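You operate a simulated robot arm through the tools that you are given. There is no shell and no other tool. Be economical: measure what you need, move in short steps, check, and stop when the job is done.

The job below is to be done with a simulated robot arm. You get a single attempt, and the scene is never put back.

JOB
Move the red buckle from the slide clamp into the carousel, then bring the yellow buckle to its opening.
Fine: clamp slide open first; catch locked while you reach in, free to turn, locked after. Set down upright: red buckle.
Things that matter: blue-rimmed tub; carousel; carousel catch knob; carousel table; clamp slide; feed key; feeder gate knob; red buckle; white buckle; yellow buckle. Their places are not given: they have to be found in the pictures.

It is judged by the outcome, as a careful person would: the job done as asked, and still so three seconds after it is handed in. It fails if anything else is knocked over, pushed out of place, dropped, spilled or broken.

ROBOT AND FRAMES
A 7-joint arm with a two-finger parallel gripper, fixed in place. Base frame: the origin is at the foot of the arm, x ahead of it, y to its left, z up. Readings come in mm, degrees, newtons and seconds.
With the tool pointing down near the work surface it reaches from about 220 to 580 mm from the base axis. Its first joint turns from -66.0 to 66.0 degrees. Payload 2.5 kg.
The TCP is the grasp point between the finger pads, 23 mm short of the fingertips. In the tool frame z runs along the fingers and y along their closing line. The gripper opens to 94 mm. The fingers are 38 mm wide and 10 mm thick; the gripper's body (54 by 96 mm) begins 39 mm behind the TCP.
Orientation is that of the tool frame in the base frame, as a unit quaternion [x, y, z, w]. With the fingers straight down and closing along the base's y, the tool's x points along the base's -x, its y along +y and its z along -z.

CONTROLS
- The arm moves only by the tool drive_tool. Its argument "increments" is a list of rows, each a list of 3 entries, a list of its own where there are three numbers: the turn, a rotation vector about the tool's x, y, z in units of 4 degrees (1.0 is 4 degrees), then the shift along the tool's x, y, z in units of 20 mm (1.0 is 20 mm), then the opening, from 0 (shut) to 1 (fully open). In form: [[[ax, ay, az], [dx, dy, dz], jaw], ...]. A call has 1 to 20 rows; each row shifts and turns the commanded pose from where the row before left it, along the tool's axes as they then stand. A call with a number of a shift or a turn outside -1 to 1 is refused whole. Each row takes 0.2 s and may step no farther than 50 mm and 8.6 degrees from the row before; otherwise, or with a gripper value out of range, the whole call is refused. A pose out of reach is approached as far as the arm can. The call stops where the force on the tool passes 70 N (or 10 N more than at its start, if that is more) or the arm is blocked; 0.2 s more then pass. The fingers move at their own pace (about 108 mm/s each) and stop on an object; they squeeze with about 42 N. The grip force told is the motor's: it shows also when the fingers shut on nothing. Time passes only in rows, and 0.2 s behind the last, so rows that do not move let the fingers close. The reply holds the time, the measured pose of the TCP, the force on the tool along the base axes, the opening and the grip force, in the units named above and with some noise, with the torque about the TCP (base axes, N m) and any sound that the robot's microphone picked up.
- Cameras (640 x 400 px; columns grow to the right, rows downward): "scene" is fixed at [118.2, -401.1, 552.1]; the picture's right is [0.85, -0.52, 0.00], its down [-0.25, -0.41, -0.88] and it looks along [0.46, 0.75, -0.48] (base axes); focal length 281 px, centre (320, 200). "wrist" rides on the gripper at [86, 16, -74] in the tool frame; the picture's right is [-0.18, 0.98, 0.00], its down [-0.58, -0.11, -0.81] and it looks along [-0.79, -0.15, 0.59] (tool axes); focal length 243 px, centre (320, 200).
- snapshot(camera): a new picture of that camera. No time passes.
- locate(camera, pixels): for up to 12 pixels [column, row] of the newest picture of that camera ("zoom" is the newest enlarged one), the place [x, y, z] in the base frame of the surface seen there, good to about 3 mm. No time passes.
- inspect(camera, box): a new picture of the part [left, top, right, bottom] of that camera's present view, enlarged. No time passes.
- sign_off(): hands the job in; it is judged then, once.

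Work in short steps. Measure before you move; look again where a grasp or a placing could have gone wrong, and mend it. You have 80 turns and 46 pictures in all, those below and enlarged ones among them. Open the gripper and draw the arm clear of the work before you hand the job in, unless the task says otherwise; then end with one line.

The tools are called after ">>>" as name(argument=value, ...) on one line, values as JSON. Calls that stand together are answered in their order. drive_tool: Moves the arm, as the interface text tells. Its arguments: {"type":"object","properties":{"increments":{"type":"array","items":{"type":"array"}}},"required":["increments"]} The other tools are called the same way: snapshot (camera) takes a picture; locate (camera, pixels) gives the place of the surface under pixels of a picture; inspect (camera, box) takes an enlarged picture of a part of a camera's view; sign_off () hands the job in.

At the start:

```text
time_s: 0.0
position: [431.8, 90.6, 386.2]
orientation: [0.0, 1.0, 0.001, 0.0]
ft_force: [-0.2, -0.3, 0.3]
ft_torque: [-0.02, 0.02, -0.02]
opening: 93.7
grasp_force: 0.0
```

scene: 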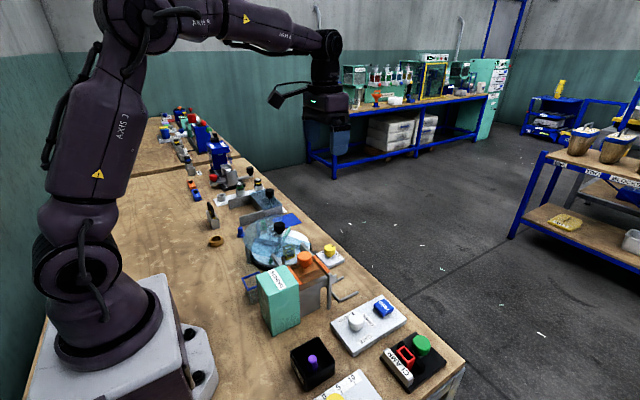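
wrist: 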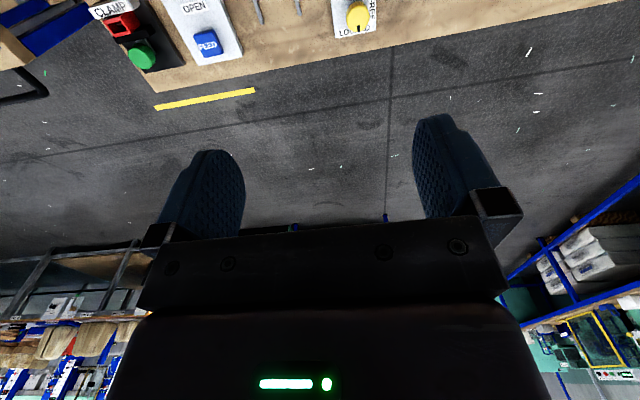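

The work area lies around scene pixels (180-460, 170-400). I enlarge it in two parts.

>>> inspect(camera="scene", box=[230, 200, 390, 300])

>>> inspect(camera="scene", box=[280, 280, 472, 400])

>>> inspect(camera="scene", box=[150, 100, 310, 200])

```text
4.00 times, centred on (310, 250) of scene
```

zoom: 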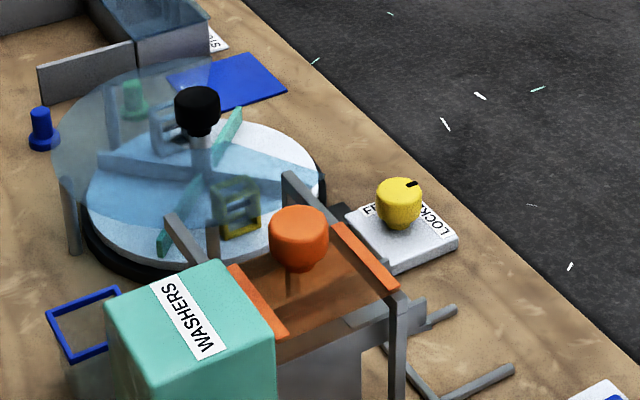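

```text
3.33 times, centred on (376, 340) of scene
```

zoom: 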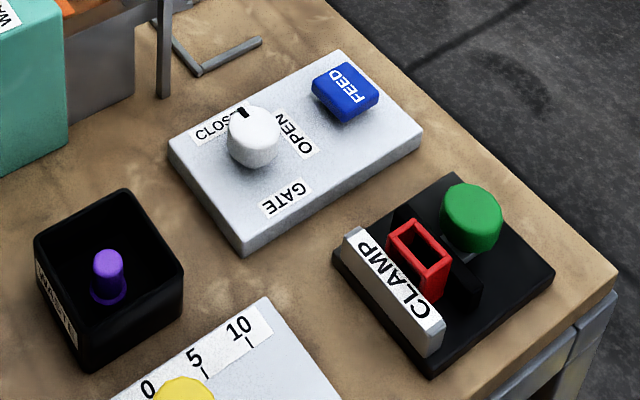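

```text
4.00 times, centred on (230, 150) of scene
```

zoom: 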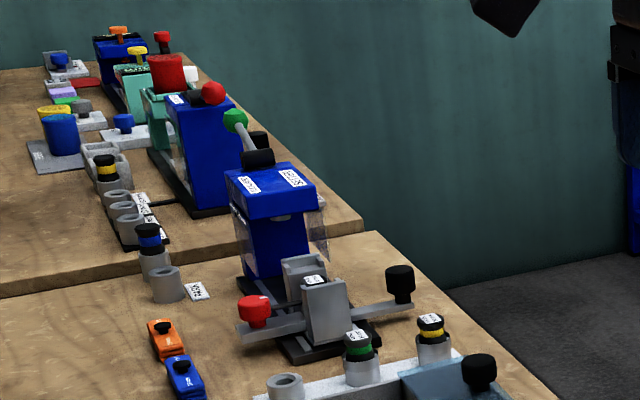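

I get coordinates for the main parts from the full scene view: knob tops, clamp, red buckle, carousel hub.

>>> locate(camera="scene", pixels=[[279, 227], [289, 252], [329, 248], [304, 258], [356, 317], [405, 350], [421, 340], [398, 362], [383, 308], [310, 245], [247, 240], [272, 232]])

>>> inspect(camera="scene", box=[376, 325, 456, 375])

```text
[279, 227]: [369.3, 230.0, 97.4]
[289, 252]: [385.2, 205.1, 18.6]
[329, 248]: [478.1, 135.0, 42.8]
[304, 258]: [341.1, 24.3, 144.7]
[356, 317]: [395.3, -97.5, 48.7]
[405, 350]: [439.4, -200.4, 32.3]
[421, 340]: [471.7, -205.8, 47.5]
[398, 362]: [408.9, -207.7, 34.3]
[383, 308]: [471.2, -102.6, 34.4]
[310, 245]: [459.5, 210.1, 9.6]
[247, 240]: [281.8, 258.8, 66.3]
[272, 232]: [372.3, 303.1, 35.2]
```

```text
8.00 times, centred on (416, 350) of scene
```

zoom: 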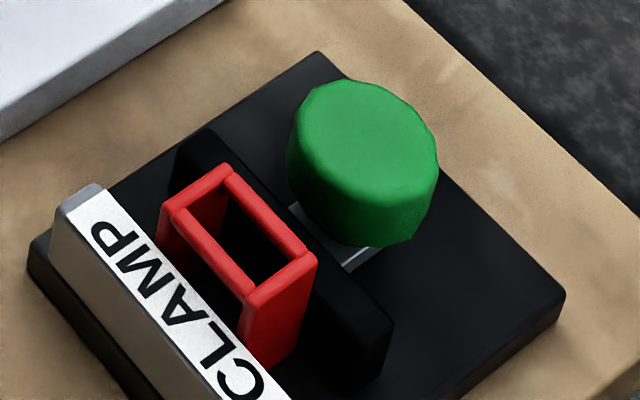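

The wrist camera's top edge looks almost straight down, so I pull the tool back over to x≈270, y≈200 for a view of the carousel.

>>> drive_tool(increments=[[[0, 0, 0], [0.9, 0.6, 0], 1], [[0, 0, 0], [0.9, 0.6, 0], 1], [[0, 0, 0], [0.9, 0.6, 0], 1], [[0, 0, 0], [0.9, 0.6, 0], 1], [[0, 0, 0], [0.9, 0.6, 0], 1], [[0, 0, 0], [0.9, 0.6, 0], 1], [[0, 0, 0], [0.9, 0.6, 0], 1], [[0, 0, 0], [0.9, 0.6, 0], 1], [[0, 0, 0], [0.9, 0.6, 0], 1]])

>>> snapshot(camera="wrist")

>>> snapshot(camera="scene")

```text
time_s: 2.0
position: [272.6, 198.8, 387.0]
orientation: [0.001, 1.0, 0.0, 0.0]
ft_force: [0.3, -0.4, -0.4]
ft_torque: [0.01, 0.02, 0.02]
opening: 93.8
grasp_force: 0.1
```

```text
39 pictures are left
```

wrist: 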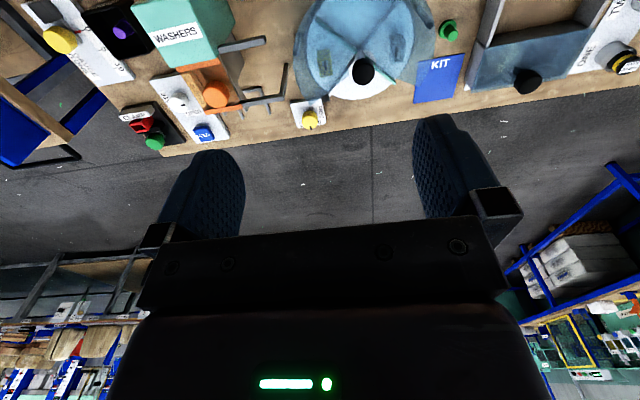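

```text
38 pictures are left
```

scene: 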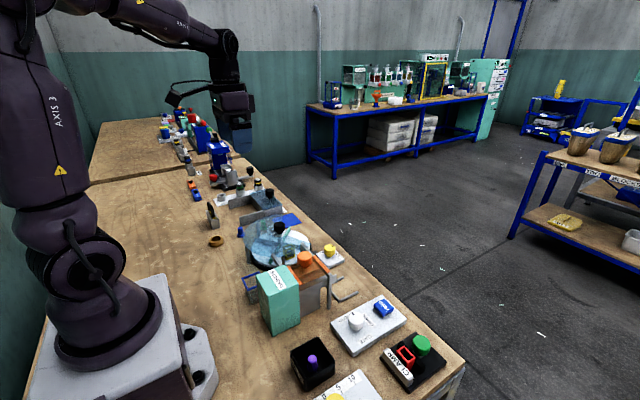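

The carousel is seen from above; its uncovered (white) sector faces +x near wrist pixel (365,90). I enlarge it and the scene side.

>>> inspect(camera="wrist", box=[270, 0, 462, 120])

>>> inspect(camera="scene", box=[236, 210, 348, 280])

```text
3.33 times, centred on (366, 60) of wrist
```

zoom: 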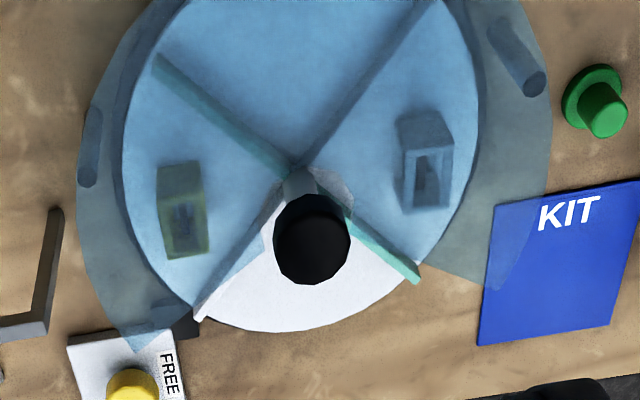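

```text
5.71 times, centred on (292, 245) of scene
```

zoom: 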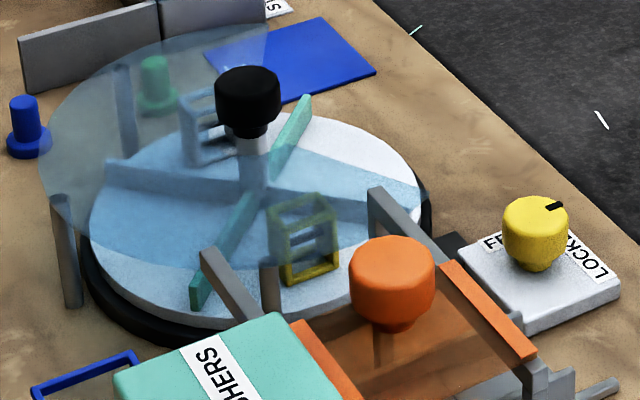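

I measure the carousel's knob, divider ends and rim, the catch knob and its labels from the wrist view.

>>> locate(camera="wrist", pixels=[[363.6, 72], [353, 73], [374, 73], [364, 83], [395, 82], [330, 94], [363, 98], [350, 88], [378, 88], [310, 117], [306, 90], [420, 86]])

>>> locate(camera="zoom", pixels=[[247, 82], [247, 70], [535, 210], [535, 200], [555, 206], [340, 130], [410, 220], [300, 225], [275, 265], [520, 320], [250, 175], [307, 98]])

>>> inspect(camera="wrist", box=[110, 60, 270, 160])

```text
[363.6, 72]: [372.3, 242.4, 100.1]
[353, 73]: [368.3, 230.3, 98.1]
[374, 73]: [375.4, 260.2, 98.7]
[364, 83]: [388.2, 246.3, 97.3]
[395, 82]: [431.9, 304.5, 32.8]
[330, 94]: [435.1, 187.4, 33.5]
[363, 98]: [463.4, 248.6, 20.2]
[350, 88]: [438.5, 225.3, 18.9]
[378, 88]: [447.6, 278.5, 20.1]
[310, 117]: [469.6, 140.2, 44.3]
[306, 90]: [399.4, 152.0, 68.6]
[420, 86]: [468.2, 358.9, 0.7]
```

```text
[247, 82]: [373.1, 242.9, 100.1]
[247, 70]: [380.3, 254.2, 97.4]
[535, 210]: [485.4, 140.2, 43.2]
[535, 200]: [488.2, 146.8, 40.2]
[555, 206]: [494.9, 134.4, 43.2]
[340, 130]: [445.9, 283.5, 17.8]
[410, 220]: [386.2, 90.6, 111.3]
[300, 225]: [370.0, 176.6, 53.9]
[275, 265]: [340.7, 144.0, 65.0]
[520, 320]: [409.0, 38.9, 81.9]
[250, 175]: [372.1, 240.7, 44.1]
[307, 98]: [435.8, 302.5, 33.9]
```

```text
4.00 times, centred on (190, 110) of wrist
```

zoom: 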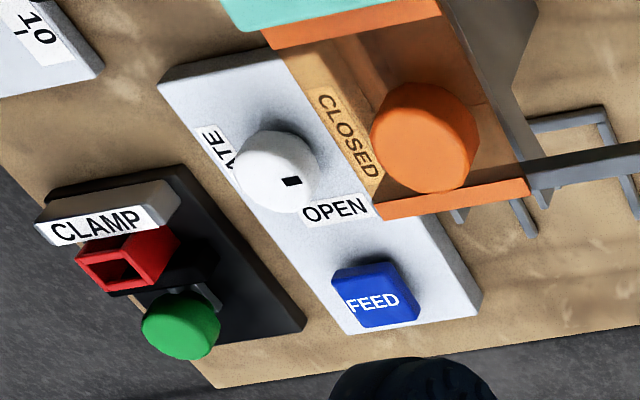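

Carousel centre is about (373,243), table top z≈19. I enlarge both buckles to understand their shape and what "upright" means.

>>> inspect(camera="scene", box=[266, 225, 314, 255])

>>> inspect(camera="wrist", box=[110, 95, 174, 135])

>>> inspect(camera="scene", box=[384, 332, 432, 362])

```text
13.33 times, centred on (290, 240) of scene
```

zoom: 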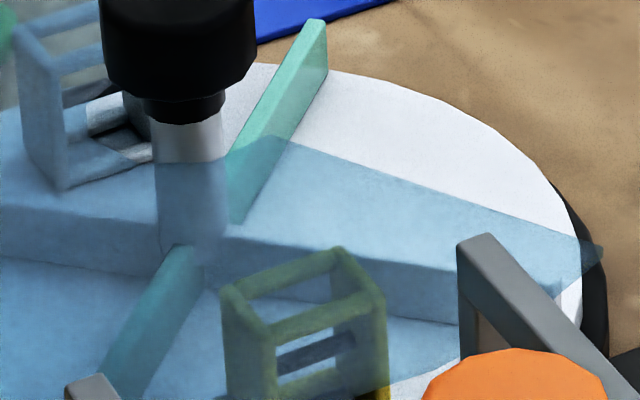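

```text
10.00 times, centred on (142, 115) of wrist
```

zoom: 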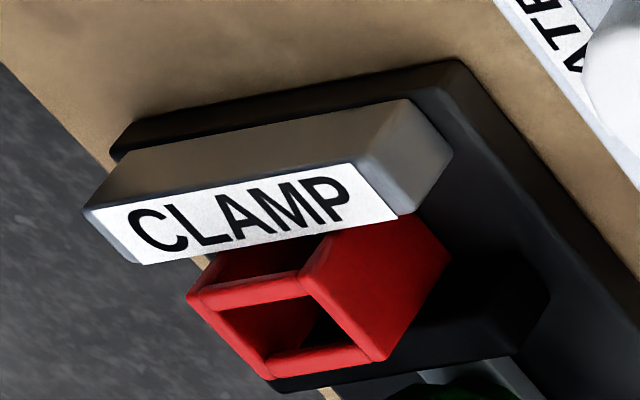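

```text
13.33 times, centred on (408, 347) of scene
```

zoom: 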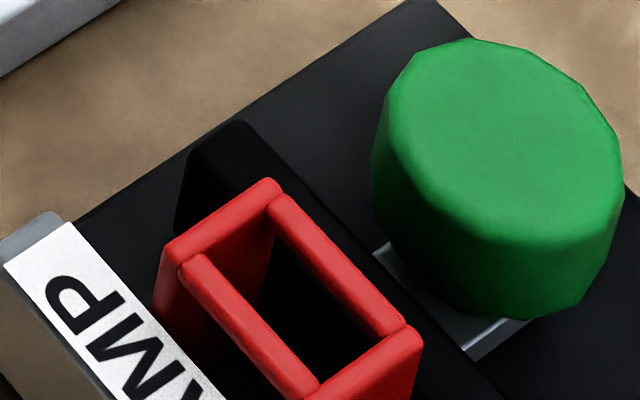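

Each buckle is an open box: two end plates joined by bars, red one standing in the clamp with plates at its ±y ends. I measure its corners, the jaws and the green knob.

>>> locate(camera="zoom", pixels=[[275, 183], [170, 250], [315, 390], [412, 335], [245, 125], [190, 155], [70, 230], [20, 265], [500, 145], [390, 120], [615, 150], [500, 230]])

>>> locate(camera="wrist", pixels=[[153.5, 105.5], [131, 125], [143, 122], [155, 118], [120, 115], [149, 113], [122, 110], [163, 123], [156, 143], [168, 125]])

>>> locate(camera="scene", pixels=[[379, 359], [406, 332], [416, 393], [447, 362], [383, 350], [410, 385], [435, 352], [400, 343], [438, 362], [425, 372]])

```text
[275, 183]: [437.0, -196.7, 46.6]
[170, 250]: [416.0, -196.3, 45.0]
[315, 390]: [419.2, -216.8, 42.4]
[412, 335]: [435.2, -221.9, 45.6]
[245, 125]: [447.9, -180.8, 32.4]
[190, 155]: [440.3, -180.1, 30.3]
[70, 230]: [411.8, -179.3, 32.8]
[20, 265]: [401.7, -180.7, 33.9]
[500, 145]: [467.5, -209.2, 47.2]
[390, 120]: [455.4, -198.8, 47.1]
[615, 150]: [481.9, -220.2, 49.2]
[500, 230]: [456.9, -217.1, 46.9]
```

```text
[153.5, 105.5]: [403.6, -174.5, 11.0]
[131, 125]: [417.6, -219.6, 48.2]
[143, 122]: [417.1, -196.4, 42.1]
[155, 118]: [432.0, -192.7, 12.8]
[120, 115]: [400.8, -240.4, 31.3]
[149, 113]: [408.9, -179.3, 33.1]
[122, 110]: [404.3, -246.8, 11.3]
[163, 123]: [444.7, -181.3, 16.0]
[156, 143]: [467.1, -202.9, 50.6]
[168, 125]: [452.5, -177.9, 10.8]
```

```text
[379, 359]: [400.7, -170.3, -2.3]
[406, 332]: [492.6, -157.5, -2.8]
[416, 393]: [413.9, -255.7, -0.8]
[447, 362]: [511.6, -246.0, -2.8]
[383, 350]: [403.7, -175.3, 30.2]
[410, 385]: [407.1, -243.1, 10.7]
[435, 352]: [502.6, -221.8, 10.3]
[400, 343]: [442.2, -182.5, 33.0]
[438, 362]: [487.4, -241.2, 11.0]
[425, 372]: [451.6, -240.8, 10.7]
```

Red buckle: x 415-438, y -222..-196, z 11-46; jaw tops z 33; green knob centred near (468,-209), top z 48. I now look at the catch knob and the cover's edges.

>>> inspect(camera="scene", box=[304, 232, 352, 262])

>>> inspect(camera="wrist", box=[280, 60, 376, 120])

>>> locate(camera="wrist", pixels=[[311, 104], [318, 98], [335, 80], [345, 66], [420, 84], [410, 84], [390, 73], [380, 67], [300, 80]])

>>> locate(camera="scene", pixels=[[308, 243.5], [300, 240], [290, 235.5], [282, 215], [281.5, 222], [340.5, 244], [334, 252], [317, 250]])

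```text
13.33 times, centred on (328, 247) of scene
```

zoom: 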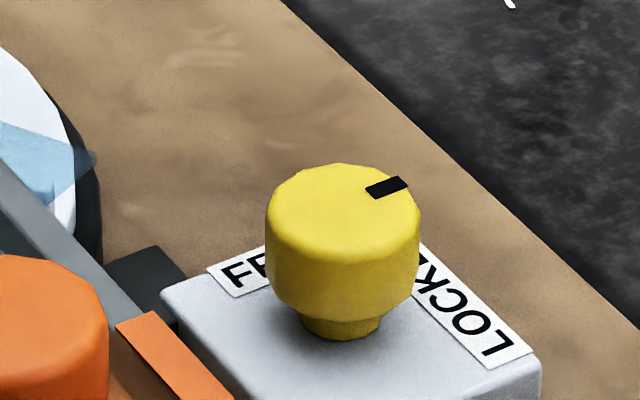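

```text
6.67 times, centred on (328, 90) of wrist
```

zoom: 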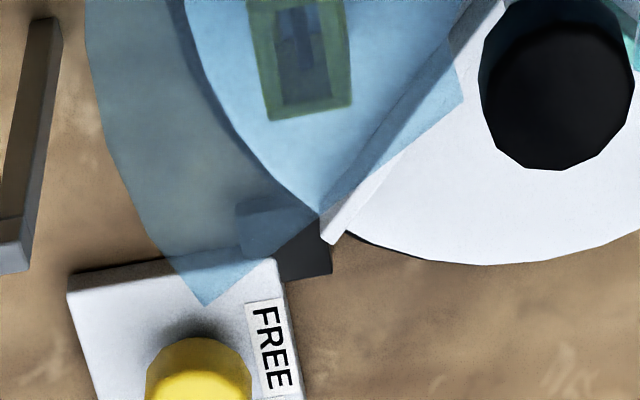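

```text
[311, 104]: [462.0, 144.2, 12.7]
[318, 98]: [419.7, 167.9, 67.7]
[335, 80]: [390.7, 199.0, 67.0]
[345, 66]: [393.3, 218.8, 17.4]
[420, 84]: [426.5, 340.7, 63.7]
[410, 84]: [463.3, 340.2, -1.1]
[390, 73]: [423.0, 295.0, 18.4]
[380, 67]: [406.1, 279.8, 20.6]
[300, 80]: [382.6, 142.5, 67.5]
```

```text
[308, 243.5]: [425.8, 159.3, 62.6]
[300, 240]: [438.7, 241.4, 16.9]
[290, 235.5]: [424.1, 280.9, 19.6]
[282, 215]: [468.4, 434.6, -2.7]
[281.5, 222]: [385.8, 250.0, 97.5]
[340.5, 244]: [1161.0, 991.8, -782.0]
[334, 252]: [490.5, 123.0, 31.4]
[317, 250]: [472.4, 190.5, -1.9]
```

Catch mark points +x at LOCKED (FREE lies on its +y side), so the catch is locked now. The opening spans roughly ±55° about +x. I go to above the green clamp knob near (471,-209).

>>> drive_tool(increments=[[[0, 0, 0], [-0.5, -1, 0], 0.55], [[0, 0, 0], [-0.5, -1, 0], 0.55], [[0, 0, 0], [-0.5, -1, 0], 0.55], [[0, 0, 0], [-0.5, -1, 0], 0.55], [[0, 0, 0], [-0.5, -1, 0], 0.55], [[0, 0, 0], [-0.5, -1, 0], 0.55], [[0, 0, 0], [-0.5, -1, 0], 0.55], [[0, 0, 0], [-0.5, -1, 0], 0.55], [[0, 0, 0], [-0.5, -1, 0], 0.55], [[0, 0, 0], [-0.5, -1, 0], 0.55], [[0, 0, 0], [-0.5, -1, 0], 0.55], [[0, 0, 0], [-0.5, -1, 0], 0.55], [[0, 0, 0], [-0.5, -1, 0], 0.55], [[0, 0, 0], [-0.5, -1, 0], 0.55], [[0, 0, 0], [-0.5, -1, 0], 0.55], [[0, 0, 0], [-0.5, -1, 0], 0.55], [[0, 0, 0], [-0.5, -1, 0], 0.55], [[0, 0, 0], [-0.5, -1, 0], 0.55], [[0, 0, 0], [-0.5, -1, 0], 0.55], [[0, 0, 0], [-0.5, -1, 0], 0.55]])

>>> drive_tool(increments=[[[0, 0, 0], [0, -0.3, 1], 0.55], [[0, 0, 0], [0, 0, 1], 0.55], [[0, 0, 0], [0, 0, 1], 0.55], [[0, 0, 0], [0, 0, 1], 0.55], [[0, 0, 0], [0, 0, 1], 0.55], [[0, 0, 0], [0, 0, 1], 0.55], [[0, 0, 0], [0, 0, 1], 0.55], [[0, 0, 0], [0, 0, 1], 0.55], [[0, 0, 0], [0, 0, 1], 0.55], [[0, 0, 0], [0, 0, 1], 0.55], [[0, 0, 0], [0, 0, 1], 0.55], [[0, 0, 0], [0, 0, 1], 0.55], [[0, 0, 0], [0, 0, 1], 0.55], [[0, 0, 0], [0, 0, 1], 0.55]])

>>> snapshot(camera="wrist")

>>> inspect(camera="scene", box=[352, 290, 480, 370])

```text
time_s: 6.2
position: [470.4, -200.4, 388.2]
orientation: [0.0, 1.0, 0.0, 0.0]
ft_force: [-0.6, -0.5, 0.1]
ft_torque: [-0.01, -0.02, 0.02]
opening: 52.0
grasp_force: 0.1
```

```text
time_s: 9.2
position: [469.8, -207.5, 106.4]
orientation: [0.0, 1.0, 0.0, -0.001]
ft_force: [-0.1, 0.1, -0.4]
ft_torque: [-0.01, 0.02, -0.01]
opening: 51.6
grasp_force: 0.1
```

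```text
29 pictures are left
```

wrist: 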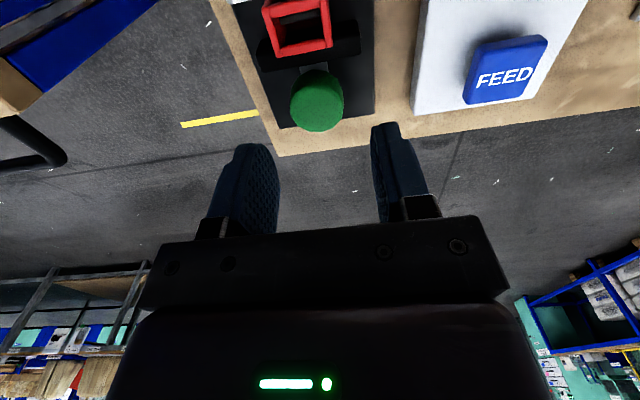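

```text
5.00 times, centred on (416, 330) of scene
```

zoom: 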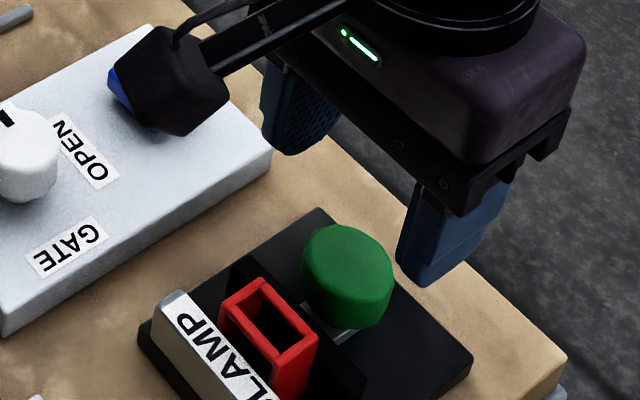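

I measure the knob and buckle closely from the wrist view at (317,100) and (297,25).

>>> locate(camera="wrist", pixels=[[292, 105], [342, 105], [317, 128], [317, 85], [266, 38], [331, 45], [300, 52], [273, 52], [326, 38], [270, 20], [355, 42]])

```text
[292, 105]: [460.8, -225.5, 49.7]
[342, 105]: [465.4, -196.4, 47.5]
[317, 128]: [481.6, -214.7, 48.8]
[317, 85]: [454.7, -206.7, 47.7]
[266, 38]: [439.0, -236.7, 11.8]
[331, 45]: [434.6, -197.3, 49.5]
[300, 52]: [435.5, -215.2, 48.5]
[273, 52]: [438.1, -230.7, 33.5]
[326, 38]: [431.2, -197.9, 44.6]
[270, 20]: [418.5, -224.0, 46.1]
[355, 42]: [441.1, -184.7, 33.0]
```

Knob centre ≈ (467,-211), top z≈48. I go down to TCP (472,-210.5,44), fingers either side of the knob, then close.

>>> drive_tool(increments=[[[0, 0, 0], [-0.11, -0.15, 0.8], 0.55], [[0, 0, 0], [0, 0, 0.8], 0.55], [[0, 0, 0], [0, 0, 0.8], 0.55], [[0, 0, 0], [0, 0, 0.7], 0.55], [[0, 0, 0], [0, 0, 0], 0.2], [[0, 0, 0], [0, 0, 0], 0.2], [[0, 0, 0], [0, 0, 0], 0.2]])

```text
time_s: 10.8
position: [471.8, -209.0, 43.9]
orientation: [0.0, 1.0, 0.0, 0.0]
ft_force: [-0.2, 3.2, -0.6]
ft_torque: [-0.32, 0.4, -0.12]
opening: 33.7
grasp_force: 45.0
```

Knob gripped (33.7 mm). I pull it along +x in small steps.

>>> drive_tool(increments=[[[0, 0, 0], [-0.3, 0, 0], 0.2], [[0, 0, 0], [-0.3, 0, 0], 0.2], [[0, 0, 0], [-0.3, 0, 0], 0.2], [[0, 0, 0], [-0.3, 0, 0], 0.2]])

>>> inspect(camera="scene", box=[372, 315, 468, 375])

```text
time_s: 11.8
position: [493.6, -210.9, 43.2]
orientation: [0.0, 1.0, 0.003, -0.005]
ft_force: [-26.6, 15.9, 19.5]
ft_torque: [-0.19, 0.32, 0.01]
opening: 33.4
grasp_force: 45.2
```

```text
6.67 times, centred on (420, 345) of scene
```

zoom: 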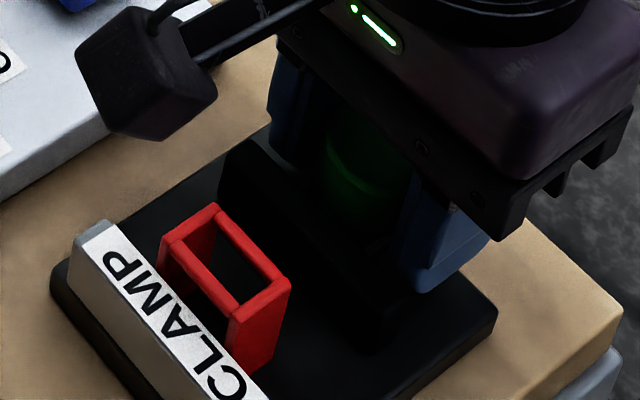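

The jaw has moved about 22 mm with 27 N now resisting; I nudge a little more to see whether that is the end stop.

>>> drive_tool(increments=[[[0, 0, 0], [-0.2, 0, 0], 0.2], [[0, 0, 0], [0, 0, 0], 0.2]])

```text
time_s: 12.4
position: [497.2, -210.4, 41.1]
orientation: [0.001, 1.0, 0.002, -0.007]
ft_force: [-29.8, 14.8, 7.4]
ft_torque: [-0.26, 0.2, -0.06]
opening: 33.6
grasp_force: 45.3
```

>>> drive_tool(increments=[[[0, 0, 0], [-0.2, 0, 0], 0.2], [[0, 0, 0], [-0.2, 0, 0], 0.2], [[0, 0, 0], [0, 0, 0], 0.2]])

>>> inspect(camera="scene", box=[372, 315, 468, 375])

```text
time_s: 13.2
position: [504.0, -211.1, 40.1]
orientation: [0.001, 1.0, 0.003, -0.009]
ft_force: [-33.1, 10.6, -1.8]
ft_torque: [-0.27, 0.17, -0.08]
opening: 33.6
grasp_force: 45.2
```

```text
6.67 times, centred on (420, 345) of scene
```

zoom: 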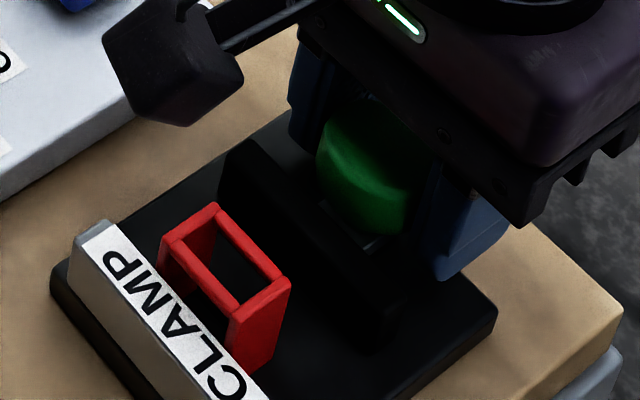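

The jaw stays while the fingers slip along the knob: the slide is at its end stop, open. I release and rise.

>>> drive_tool(increments=[[[0, 0, 0], [0, 0, 0], 0.55], [[0, 0, 0], [0, 0, 0], 0.55], [[0, 0, 0], [0, 0, -0.8], 0.55], [[0, 0, 0], [0, 0, -1], 0.55], [[0, 0, 0], [0, 0, -1], 0.55], [[0, 0, 0], [0.8, 0, -0.8], 0.55], [[0, 0, 0], [0.8, 0, 0], 0.55], [[0, 0, 0], [0.8, 0, 0], 0.55], [[0, 0, 0], [0, 0, 0], 0.55]])

>>> snapshot(camera="scene")

>>> inspect(camera="scene", box=[372, 315, 468, 375])

```text
time_s: 15.2
position: [458.9, -211.0, 115.5]
orientation: [0.0, 1.0, 0.0, 0.001]
ft_force: [0.3, 0.8, -0.5]
ft_torque: [0.0, 0.01, 0.03]
opening: 51.7
grasp_force: 0.1
```

```text
25 pictures are left
```

scene: 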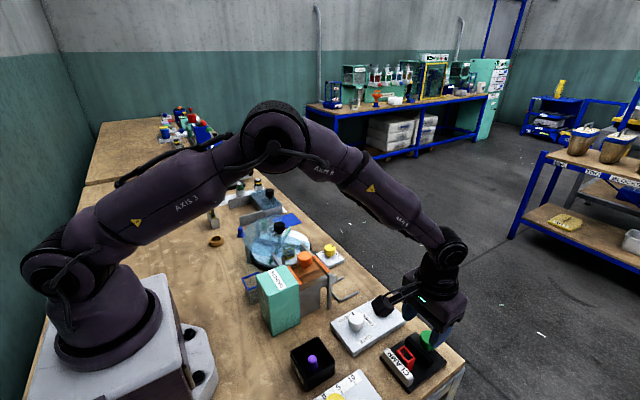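

```text
6.67 times, centred on (420, 345) of scene
```

zoom: 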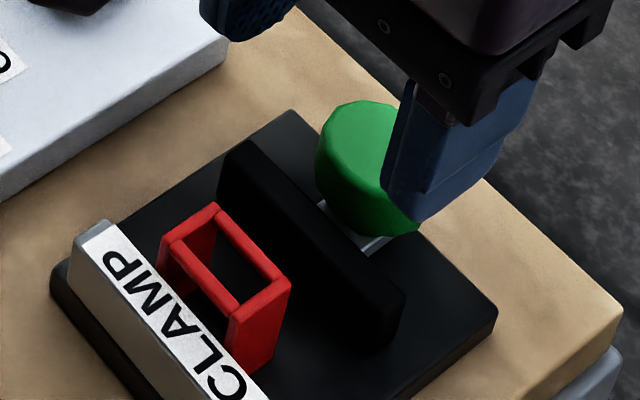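

Slide open, buckle still standing. I measure the jaw's inner edge and buckle once more.

>>> locate(camera="zoom", pixels=[[222, 160], [385, 310], [245, 145], [330, 270], [290, 280], [235, 320], [215, 205], [162, 240], [105, 225], [265, 250]])

```text
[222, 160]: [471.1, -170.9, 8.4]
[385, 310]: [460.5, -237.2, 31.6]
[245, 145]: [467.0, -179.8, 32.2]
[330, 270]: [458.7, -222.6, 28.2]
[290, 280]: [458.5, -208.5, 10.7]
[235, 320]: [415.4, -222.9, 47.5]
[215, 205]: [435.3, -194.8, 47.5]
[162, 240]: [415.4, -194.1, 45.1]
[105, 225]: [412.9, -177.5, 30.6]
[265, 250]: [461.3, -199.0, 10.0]
```

Gap x 413-459, so 38 mm fingers fit centred at x≈435.5. I go above it, then down to z 48 and close on the end plates.

>>> drive_tool(increments=[[[0, 0, 0], [0.6, 0.1, 0], 0.55], [[0, 0, 0], [0.57, 0, 0], 0.55], [[0, 0, 0], [0, 0, 0.6], 0.55], [[0, 0, 0], [0, 0, 0.6], 0.55], [[0, 0, 0], [0, 0, 0.6], 0.55], [[0, 0, 0], [0, 0, 0], 0.55]])

>>> inspect(camera="scene", box=[372, 315, 468, 375])

```text
time_s: 16.6
position: [436.6, -209.9, 80.5]
orientation: [0.0, 1.0, 0.0, -0.001]
ft_force: [0.0, 0.6, 0.0]
ft_torque: [-0.01, 0.01, -0.01]
opening: 51.6
grasp_force: 0.1
```

```text
6.67 times, centred on (420, 345) of scene
```

zoom: 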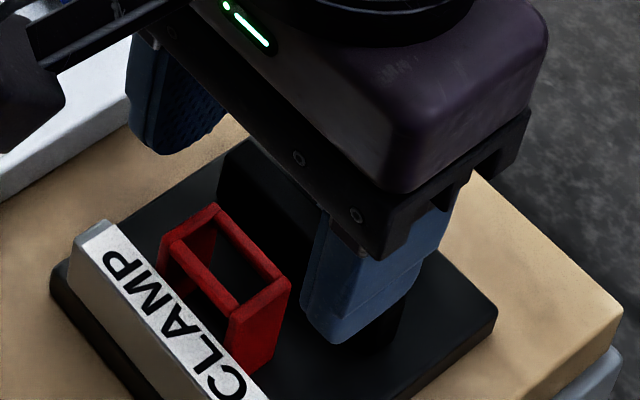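

>>> drive_tool(increments=[[[0, 0, 0], [0.05, 0.03, 0.55], 0.55], [[0, 0, 0], [0, 0, 0.55], 0.55], [[0, 0, 0], [0, 0, 0.5], 0.55], [[0, 0, 0], [0, 0, 0], 0.55]])

>>> inspect(camera="scene", box=[372, 315, 468, 375])

```text
time_s: 17.6
position: [434.7, -208.7, 49.7]
orientation: [-0.001, 1.0, -0.001, 0.001]
ft_force: [0.3, -0.5, 0.1]
ft_torque: [-0.02, -0.01, 0.0]
opening: 51.8
grasp_force: 0.0
```

```text
6.67 times, centred on (420, 345) of scene
```

zoom: 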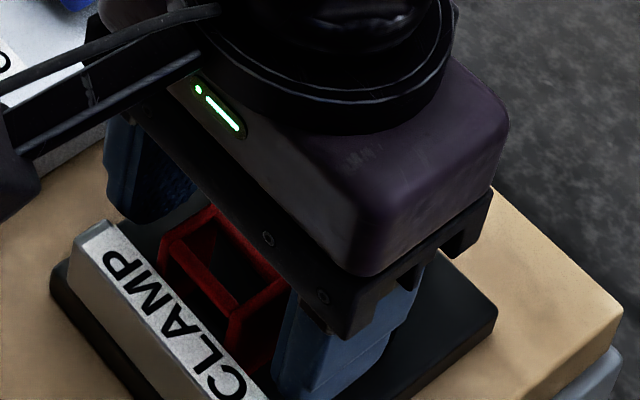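

No contact forces and the fingers straddle the buckle. I close, then lift 60 mm straight up.

>>> drive_tool(increments=[[[0, 0, 0], [0, 0, 0], 0.35], [[0, 0, 0], [0, 0, 0], 0.1], [[0, 0, 0], [0, 0, 0], 0.1], [[0, 0, 0], [0, 0, 0], 0.1]])

>>> drive_tool(increments=[[[0, 0, 0], [0, 0, -0.3], 0.1], [[0, 0, 0], [0, 0, -0.6], 0.1], [[0, 0, 0], [0, 0, -1], 0.1], [[0, 0, 0], [0, 0, -1], 0.1], [[0, 0, 0], [0, 0, -1], 0.1], [[0, 0, 0], [0, 0, -1], 0.1], [[0, 0, 0], [0, 0, -1], 0.1], [[0, 0, 0], [0, 0, -1], 0.1]])

>>> inspect(camera="scene", box=[352, 255, 480, 375])

```text
time_s: 18.6
position: [434.6, -209.1, 49.8]
orientation: [0.0, 1.0, 0.0, 0.0]
ft_force: [0.0, -0.2, 2.1]
ft_torque: [-0.05, 0.01, 0.02]
opening: 28.5
grasp_force: 42.2
```

```text
time_s: 20.4
position: [433.6, -205.0, 188.2]
orientation: [0.0, 1.0, 0.0, 0.0]
ft_force: [0.0, -0.4, 0.3]
ft_torque: [-0.04, 0.02, 0.01]
opening: 28.8
grasp_force: 41.8
```

```text
3.33 times, centred on (416, 315) of scene
```

zoom: 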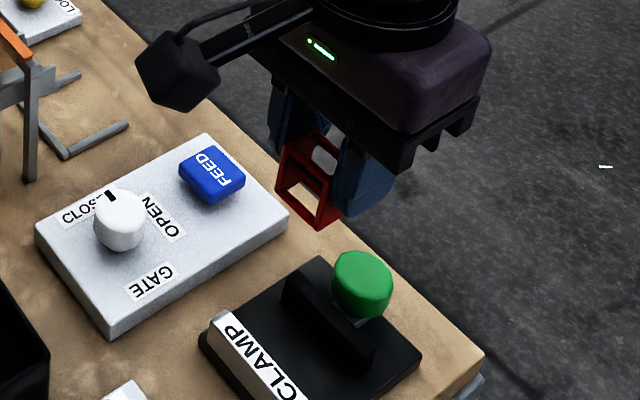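

Buckle held upright. I rise to z≈250 and carry it along +y toward the carousel opening.

>>> drive_tool(increments=[[[0, 0, 0], [0, 0, -1], 0.1], [[0, 0, 0], [0, 0, -1], 0.1], [[0, 0, 0], [0, 0, -1], 0.1], [[0, 0, 0], [0, 1, 0], 0.1], [[0, 0, 0], [0, 1, 0], 0.1], [[0, 0, 0], [0, 1, 0], 0.1], [[0, 0, 0], [0, 1, 0], 0.1], [[0, 0, 0], [0, 1, 0], 0.1], [[0, 0, 0], [0, 1, 0], 0.1], [[0, 0, 0], [0, 1, 0], 0.1], [[0, 0, 0], [0, 1, 0], 0.1], [[0, 0, 0], [0, 1, 0], 0.1], [[0, 0, 0], [0, 1, 0], 0.1], [[0, 0, 0], [0, 1, 0], 0.1], [[0, 0, 0], [0, 1, 0], 0.1]])

>>> drive_tool(increments=[[[0, 0, 0], [0, 1, 0], 0.1], [[0, 0, 0], [0, 1, 0], 0.1], [[0, 0, 0], [0, 1, 0], 0.1], [[0, 0, 0], [0, 1, 0], 0.1], [[0, 0, 0], [0, 1, 0], 0.1], [[0, 0, 0], [0, 1, 0], 0.1], [[0, 0, 0], [0, 1, 0], 0.1], [[0, 0, 0], [0, 1, 0], 0.1], [[0, 0, 0], [0, 1, 0], 0.1], [[0, 0, 0], [0, 1, 0], 0.1], [[0, 0, 0], [-0.45, 0.55, 0], 0.1], [[0, 0, 0], [0, 0, 1], 0.1], [[0, 0, 0], [0, 0, 1], 0.1], [[0, 0, 0], [0, 0, 1], 0.1], [[0, 0, 0], [0, 0, 1], 0.1], [[0, 0, 0], [0, 0, 1], 0.1], [[0, 0, 0], [0, 0, 0], 0.1]])

>>> inspect(camera="scene", box=[236, 190, 348, 260])

>>> snapshot(camera="wrist")

```text
time_s: 23.6
position: [434.6, 31.7, 244.7]
orientation: [0.0, 1.0, 0.0, 0.001]
ft_force: [-0.2, 0.1, 0.5]
ft_torque: [0.0, -0.03, -0.01]
opening: 28.5
grasp_force: 42.0
```

```text
time_s: 27.2
position: [442.7, 243.5, 144.7]
orientation: [0.0, 1.0, 0.0, 0.0]
ft_force: [-1.1, 0.3, 0.5]
ft_torque: [-0.04, 0.01, -0.01]
opening: 28.8
grasp_force: 41.7
```

```text
5.71 times, centred on (292, 225) of scene
```

zoom: 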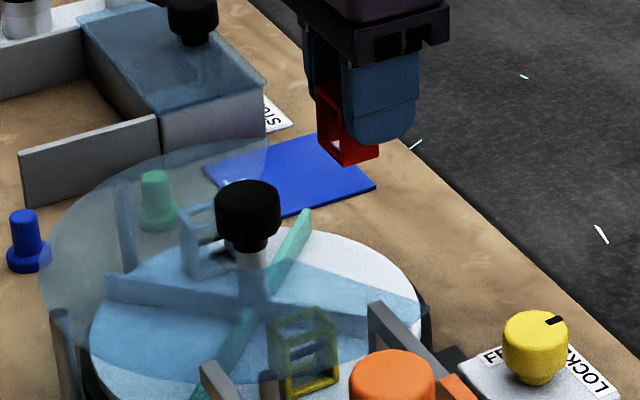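

```text
19 pictures are left
```

wrist: 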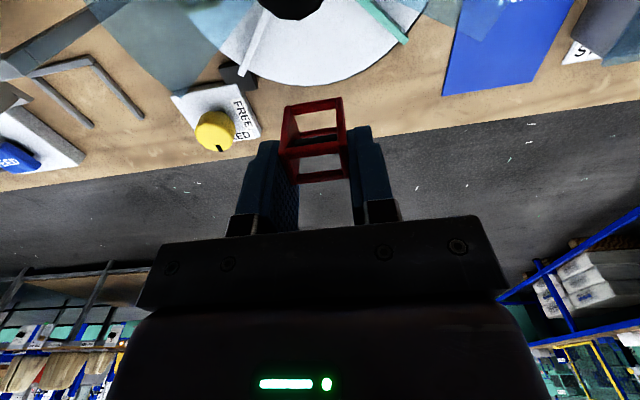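

The wrist camera housing will pass over the hub knob (top z 100), so I check the housing's underside height first.

>>> inspect(camera="scene", box=[210, 150, 338, 230])

```text
5.00 times, centred on (274, 190) of scene
```

zoom: 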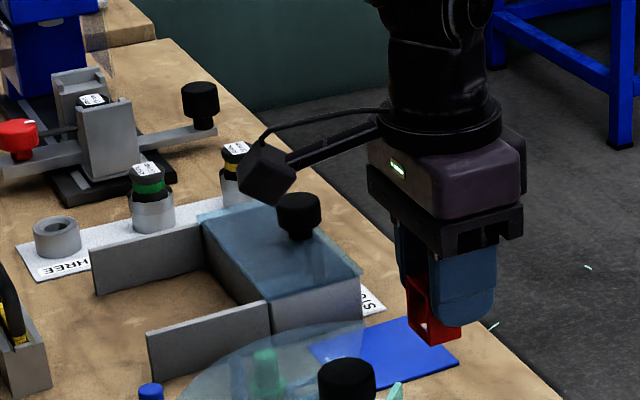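

>>> locate(camera="zoom", pixels=[[242, 190], [276, 204], [290, 190], [265, 198], [265, 150], [421, 344], [460, 335], [440, 340], [345, 362], [412, 310]])

```text
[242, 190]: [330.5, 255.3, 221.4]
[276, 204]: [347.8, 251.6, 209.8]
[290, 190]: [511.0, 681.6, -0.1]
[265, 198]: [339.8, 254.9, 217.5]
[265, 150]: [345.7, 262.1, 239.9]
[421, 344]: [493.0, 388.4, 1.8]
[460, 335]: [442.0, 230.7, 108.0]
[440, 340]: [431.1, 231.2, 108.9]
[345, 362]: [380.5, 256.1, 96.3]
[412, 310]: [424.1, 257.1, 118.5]
```

Housing underside will be ≈121 at placing, clear of the knob's 100. Buckle bottom is now z≈108; I lower 78 mm.

>>> drive_tool(increments=[[[0, 0, 0], [0, 0, 0.8], 0.1], [[0, 0, 0], [0, 0, 0.8], 0.1], [[0, 0, 0], [0, 0, 0.8], 0.1], [[0, 0, 0], [0, 0, 0.6], 0.1], [[0, 0, 0], [0, 0, 0.5], 0.1], [[0, 0, 0], [0, 0, 0.4], 0.1], [[0, 0, 0], [0, 0, 0], 0.1]])

>>> inspect(camera="scene", box=[252, 200, 332, 250])

```text
time_s: 28.8
position: [445.4, 242.2, 66.9]
orientation: [-0.001, 1.0, -0.001, 0.0]
ft_force: [0.2, 0.6, -0.5]
ft_torque: [0.03, 0.02, 0.01]
opening: 28.9
grasp_force: 41.8
```

```text
8.00 times, centred on (292, 225) of scene
```

zoom: 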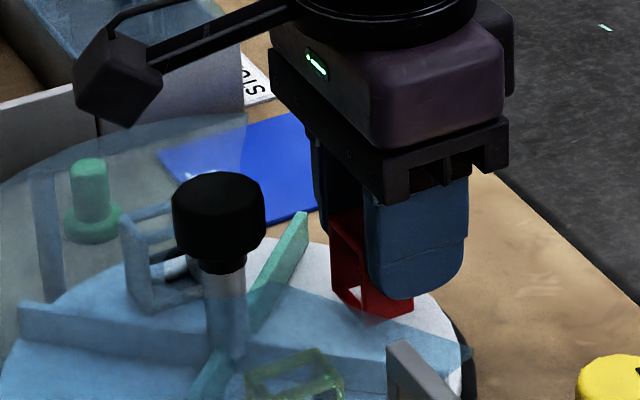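

Clear all round. I lower in 2 mm steps, watching for contact.

>>> drive_tool(increments=[[[0, 0, 0], [0, 0, 0.12], 0.1], [[0, 0, 0], [0, 0, 0.12], 0.1], [[0, 0, 0], [0, 0, 0.1], 0.1], [[0, 0, 0], [0, 0, 0], 0.1]])

```text
time_s: 29.8
position: [445.8, 243.0, 60.8]
orientation: [0.0, 1.0, 0.0, 0.0]
ft_force: [0.7, 0.5, -1.4]
ft_torque: [-0.02, 0.02, 0.0]
opening: 28.7
grasp_force: 42.1
```

>>> drive_tool(increments=[[[0, 0, 0], [0, 0, 0.08], 0.1], [[0, 0, 0], [0, 0, 0.05], 0.1], [[0, 0, 0], [0, 0, 0], 0.1]])

```text
time_s: 30.6
position: [443.4, 242.2, 57.4]
orientation: [0.0, 1.0, 0.001, -0.001]
ft_force: [-0.3, -0.5, 0.2]
ft_torque: [0.0, 0.0, -0.02]
opening: 29.1
grasp_force: 42.3
```

>>> drive_tool(increments=[[[0, 0, 0], [0, 0, 0.08], 0.1], [[0, 0, 0], [0, 0, 0], 0.1]])

```text
time_s: 31.2
position: [444.8, 243.1, 56.9]
orientation: [0.0, 1.0, 0.0, 0.0]
ft_force: [-3.0, -1.0, 10.3]
ft_torque: [-0.07, 0.2, 0.04]
opening: 28.7
grasp_force: 41.8
```

Upward force of 10 N: the buckle stands on the table. I open the fingers a little, wait, and rise straight up.

>>> drive_tool(increments=[[[0, 0, 0], [0, 0, 0], 0.38], [[0, 0, 0], [0, 0, 0], 0.45], [[0, 0, 0], [0, 0, 0], 0.45], [[0, 0, 0], [0, 0, -0.5], 0.45], [[0, 0, 0], [0, 0, -1], 0.45], [[0, 0, 0], [0, 0, -1], 0.45], [[0, 0, 0], [0, 0, -1], 0.45], [[0, 0, 0], [0, 0, -1], 0.45], [[0, 0, 0], [0, 0, -1], 0.45], [[0, 0, 0], [0, 0, 0], 0.45]])

>>> inspect(camera="scene", box=[244, 205, 356, 275])

```text
time_s: 33.4
position: [445.6, 242.6, 165.3]
orientation: [0.0, 1.0, 0.0, 0.0]
ft_force: [0.1, -0.4, 0.0]
ft_torque: [0.0, -0.01, 0.02]
opening: 42.3
grasp_force: 0.0
```

```text
5.71 times, centred on (300, 240) of scene
```

zoom: 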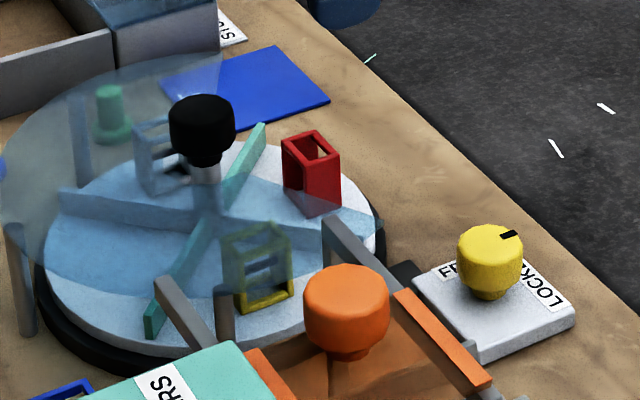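

Red buckle stands in the opening's compartment. Next the catch: I measure its knob and the neighbouring rails.

>>> locate(camera="zoom", pixels=[[461, 243], [520, 243], [490, 228], [488, 256], [490, 242], [512, 234], [326, 222], [400, 262], [440, 330], [490, 378], [420, 272], [480, 355]])

>>> snapshot(camera="wrist")

```text
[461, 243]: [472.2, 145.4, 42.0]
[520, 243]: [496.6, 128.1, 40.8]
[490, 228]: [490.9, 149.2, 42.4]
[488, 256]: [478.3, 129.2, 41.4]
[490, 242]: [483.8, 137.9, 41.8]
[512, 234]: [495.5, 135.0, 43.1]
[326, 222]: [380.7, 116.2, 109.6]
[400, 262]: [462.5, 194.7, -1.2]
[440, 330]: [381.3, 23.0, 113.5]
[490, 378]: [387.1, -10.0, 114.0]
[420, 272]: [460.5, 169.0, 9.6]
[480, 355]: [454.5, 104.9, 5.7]
```

```text
15 pictures are left
```

wrist: 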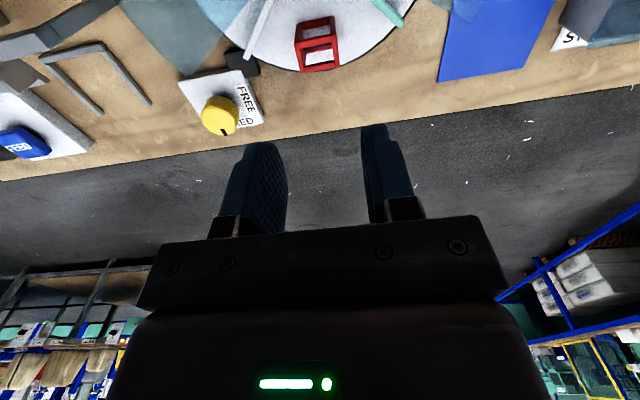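

Catch knob centre ≈ (484,138), top z≈42. I move above it at z≈165, then yaw the tool clockwise about 110° so the later 90° counter-clockwise turn keeps the camera clear of the feeder rails.

>>> drive_tool(increments=[[[0, 0, 0], [-0.33, -0.875, 0], 0.5], [[0, 0, 0], [-0.33, -0.875, 0], 0.5], [[0, 0, 0], [-0.33, -0.875, 0], 0.5], [[0, 0, 0], [-0.33, -0.875, 0], 0.5], [[0, 0, 0], [-0.33, -0.875, 0], 0.5], [[0, 0, 0], [-0.33, -0.875, 0], 0.5], [[0, 0, 1], [0, 0, 0], 0.5], [[0, 0, 1], [0, 0, 0], 0.5], [[0, 0, 1], [0, 0, 0], 0.5], [[0, 0, 1], [0, 0, 0], 0.5], [[0, 0, 1], [0, 0, 0], 0.5], [[0, 0, 1], [0, 0, 0], 0.5], [[0, 0, 1], [0, 0, 0], 0.5], [[0, 0, 1], [0, 0, 0], 0.5], [[0, 0, 1], [0, 0, 0], 0.5], [[0, 0, 0], [0, 0, 0], 0.5]])

>>> drive_tool(increments=[[[0, 0, 1], [0, 0, 0], 0.5], [[0, 0, 1], [0, 0, 0], 0.5], [[0, 0, 1], [0, 0, 0], 0.5], [[0, 0, 1], [0, 0, 0], 0.5], [[0, 0, 1], [0, 0, 0], 0.5], [[0, 0, 1], [0, 0, 0], 0.5], [[0, 0, 1], [0, 0, 0], 0.5], [[0, 0, 1], [0, 0, 0], 0.5], [[0, 0, 1], [0, 0, 0], 0.5], [[0, 0, 1], [0, 0, 0], 0.5], [[0, 0, 1], [0, 0, 0], 0.5], [[0, 0, 1], [0, 0, 0], 0.5], [[0, 0, 1], [0, 0, 0], 0.5], [[0, 0, 1], [0, 0, 0], 0.5], [[0, 0, 1], [0, 0, 0], 0.5], [[0, 0, 1], [0, 0, 0], 0.5], [[0, 0, 1], [0, 0, 0], 0.5], [[0, 0, 1], [0, 0, 0], 0.5], [[0, 0, 0], [0, 0, 0], 0.5]])

```text
time_s: 36.8
position: [483.7, 138.1, 167.0]
orientation: [0.31, 0.951, 0.0, -0.001]
ft_force: [-0.7, 0.1, 0.4]
ft_torque: [0.02, 0.0, -0.02]
opening: 47.0
grasp_force: 0.1
```

```text
time_s: 40.8
position: [483.9, 138.0, 167.1]
orientation: [0.81, 0.587, 0.0, 0.0]
ft_force: [0.2, -0.6, 0.0]
ft_torque: [0.0, 0.01, 0.01]
opening: 47.2
grasp_force: 0.0
```

Yaw is −108° as intended. I lower to z≈40 around the catch knob and close.

>>> drive_tool(increments=[[[0, 0, 0], [0, 0, 1], 0.5], [[0, 0, 0], [0, 0, 1], 0.5], [[0, 0, 0], [0, 0, 1], 0.5], [[0, 0, 0], [0, 0, 1], 0.5], [[0, 0, 0], [0, 0, 1], 0.5], [[0, 0, 0], [0, 0, 0.7], 0.5], [[0, 0, 0], [0, 0, 0.4], 0.5], [[0, 0, 0], [0, 0, 0.2], 0.5], [[0, 0, 0], [0, 0, 0], 0.5]])

>>> inspect(camera="scene", box=[260, 190, 372, 260])

```text
time_s: 42.8
position: [484.2, 137.6, 39.6]
orientation: [0.809, 0.588, 0.0, 0.0]
ft_force: [0.0, 0.5, -0.8]
ft_torque: [0.0, 0.03, 0.01]
opening: 47.1
grasp_force: 0.0
```

```text
5.71 times, centred on (316, 225) of scene
```

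zoom: 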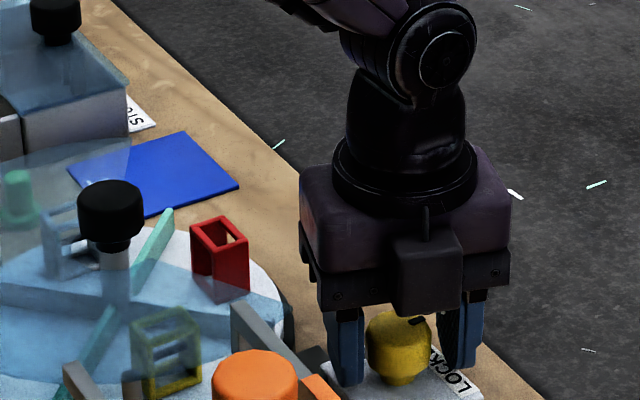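

Fingers straddle the yellow catch knob. I close, then turn counter-clockwise (toward FREE).

>>> drive_tool(increments=[[[0, 0, 0], [0, 0, 0], 0.2], [[0, 0, 0], [0, 0, 0], 0.2], [[0, 0, 0], [0, 0, 0], 0.2], [[0, 0, -1], [0, 0, 0], 0.2], [[0, 0, -1], [0, 0, 0], 0.2], [[0, 0, -1], [0, 0, 0], 0.2], [[0, 0, -1], [0, 0, 0], 0.2], [[0, 0, -1], [0, 0, 0], 0.2], [[0, 0, 0], [0, 0, 0], 0.2]])

```text
time_s: 44.8
position: [481.4, 138.1, 40.4]
orientation: [0.694, 0.72, -0.001, -0.002]
ft_force: [-22.9, 8.8, -6.8]
ft_torque: [-0.9, -0.32, 0.0]
opening: 33.0
grasp_force: 45.2
```

The knob's true axis is ~3 mm nearer (x≈481); I shift the command to suit and continue the turn.

>>> drive_tool(increments=[[[0, 0, 0], [0, -0.14, 0], 0.2], [[0, 0, -1], [0, 0, 0], 0.2], [[0, 0, -1], [0, 0, 0], 0.2], [[0, 0, -1], [0, 0, 0], 0.2], [[0, 0, -1], [0, 0, 0], 0.2], [[0, 0, -1], [0, 0, 0], 0.2], [[0, 0, -1], [0, 0, 0], 0.2], [[0, 0, -1], [0, 0, 0], 0.2], [[0, 0, -1], [0, 0, 0], 0.2], [[0, 0, -1], [0, 0, 0], 0.2], [[0, 0, -1], [0, 0, 0], 0.2], [[0, 0, -1], [0, 0, 0], 0.2], [[0, 0, 0], [0, 0, 0], 0.2]])

```text
time_s: 47.6
position: [481.7, 138.6, 40.1]
orientation: [0.373, 0.928, 0.001, -0.001]
ft_force: [15.7, 16.5, -32.6]
ft_torque: [-0.21, 0.0, 0.01]
opening: 33.0
grasp_force: 44.9
```

>>> drive_tool(increments=[[[0, 0, -1], [0, 0, 0], 0.2], [[0, 0, -1], [0, 0, 0], 0.2], [[0, 0, -1], [0, 0, 0], 0.2], [[0, 0, -1], [0, 0, 0], 0.2], [[0, 0, -1], [0, 0, 0], 0.2], [[0, 0, -1], [0, 0, 0], 0.2], [[0, 0, -0.5], [0, 0, 0], 0.2], [[0, 0, 0], [0, 0, 0], 0.2]])

>>> inspect(camera="scene", box=[260, 190, 372, 260])

```text
time_s: 49.4
position: [480.8, 137.6, 39.0]
orientation: [0.157, 0.988, 0.0, -0.001]
ft_force: [2.9, 6.9, -17.4]
ft_torque: [0.46, 1.14, 0.05]
opening: 32.8
grasp_force: 45.4
```

```text
5.71 times, centred on (316, 225) of scene
```

zoom: 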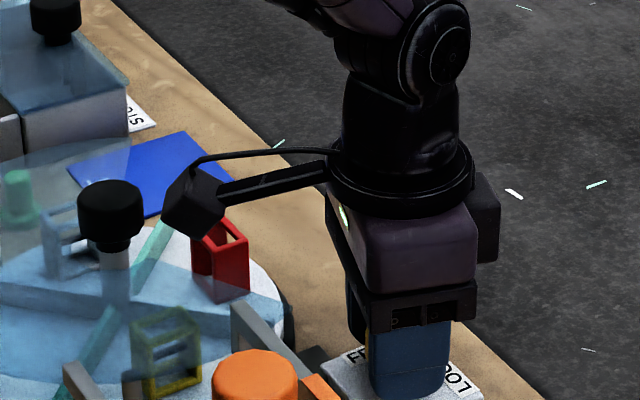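

90° turned. I release, rise, and check the mark.

>>> drive_tool(increments=[[[0, 0, 0], [0, 0, 0], 0.5], [[0, 0, 0], [0, 0, 0], 0.5], [[0, 0, 0], [0, 0, -0.8], 0.5], [[0, 0, 0], [0, 0, -1], 0.5], [[0, 0, 0], [0, 0, -1], 0.5], [[0, 0, 0], [0, 0, -1], 0.5], [[0, 0, 0], [0, 0, -1], 0.5], [[0, 0, 0], [0, 0, -1], 0.5], [[0, 0, 0], [0, 0, 0], 0.5]])

>>> inspect(camera="scene", box=[244, 205, 356, 275])

```text
time_s: 51.4
position: [480.9, 139.6, 157.7]
orientation: [0.156, 0.988, 0.0, 0.0]
ft_force: [-0.7, -0.5, -0.2]
ft_torque: [-0.02, -0.02, 0.01]
opening: 46.8
grasp_force: 0.0
```

```text
5.71 times, centred on (300, 240) of scene
```

zoom: 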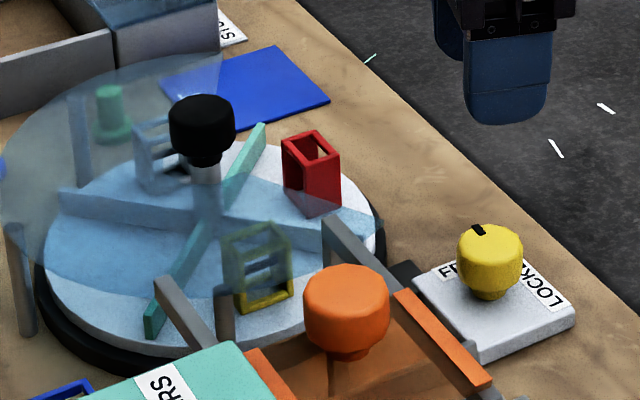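

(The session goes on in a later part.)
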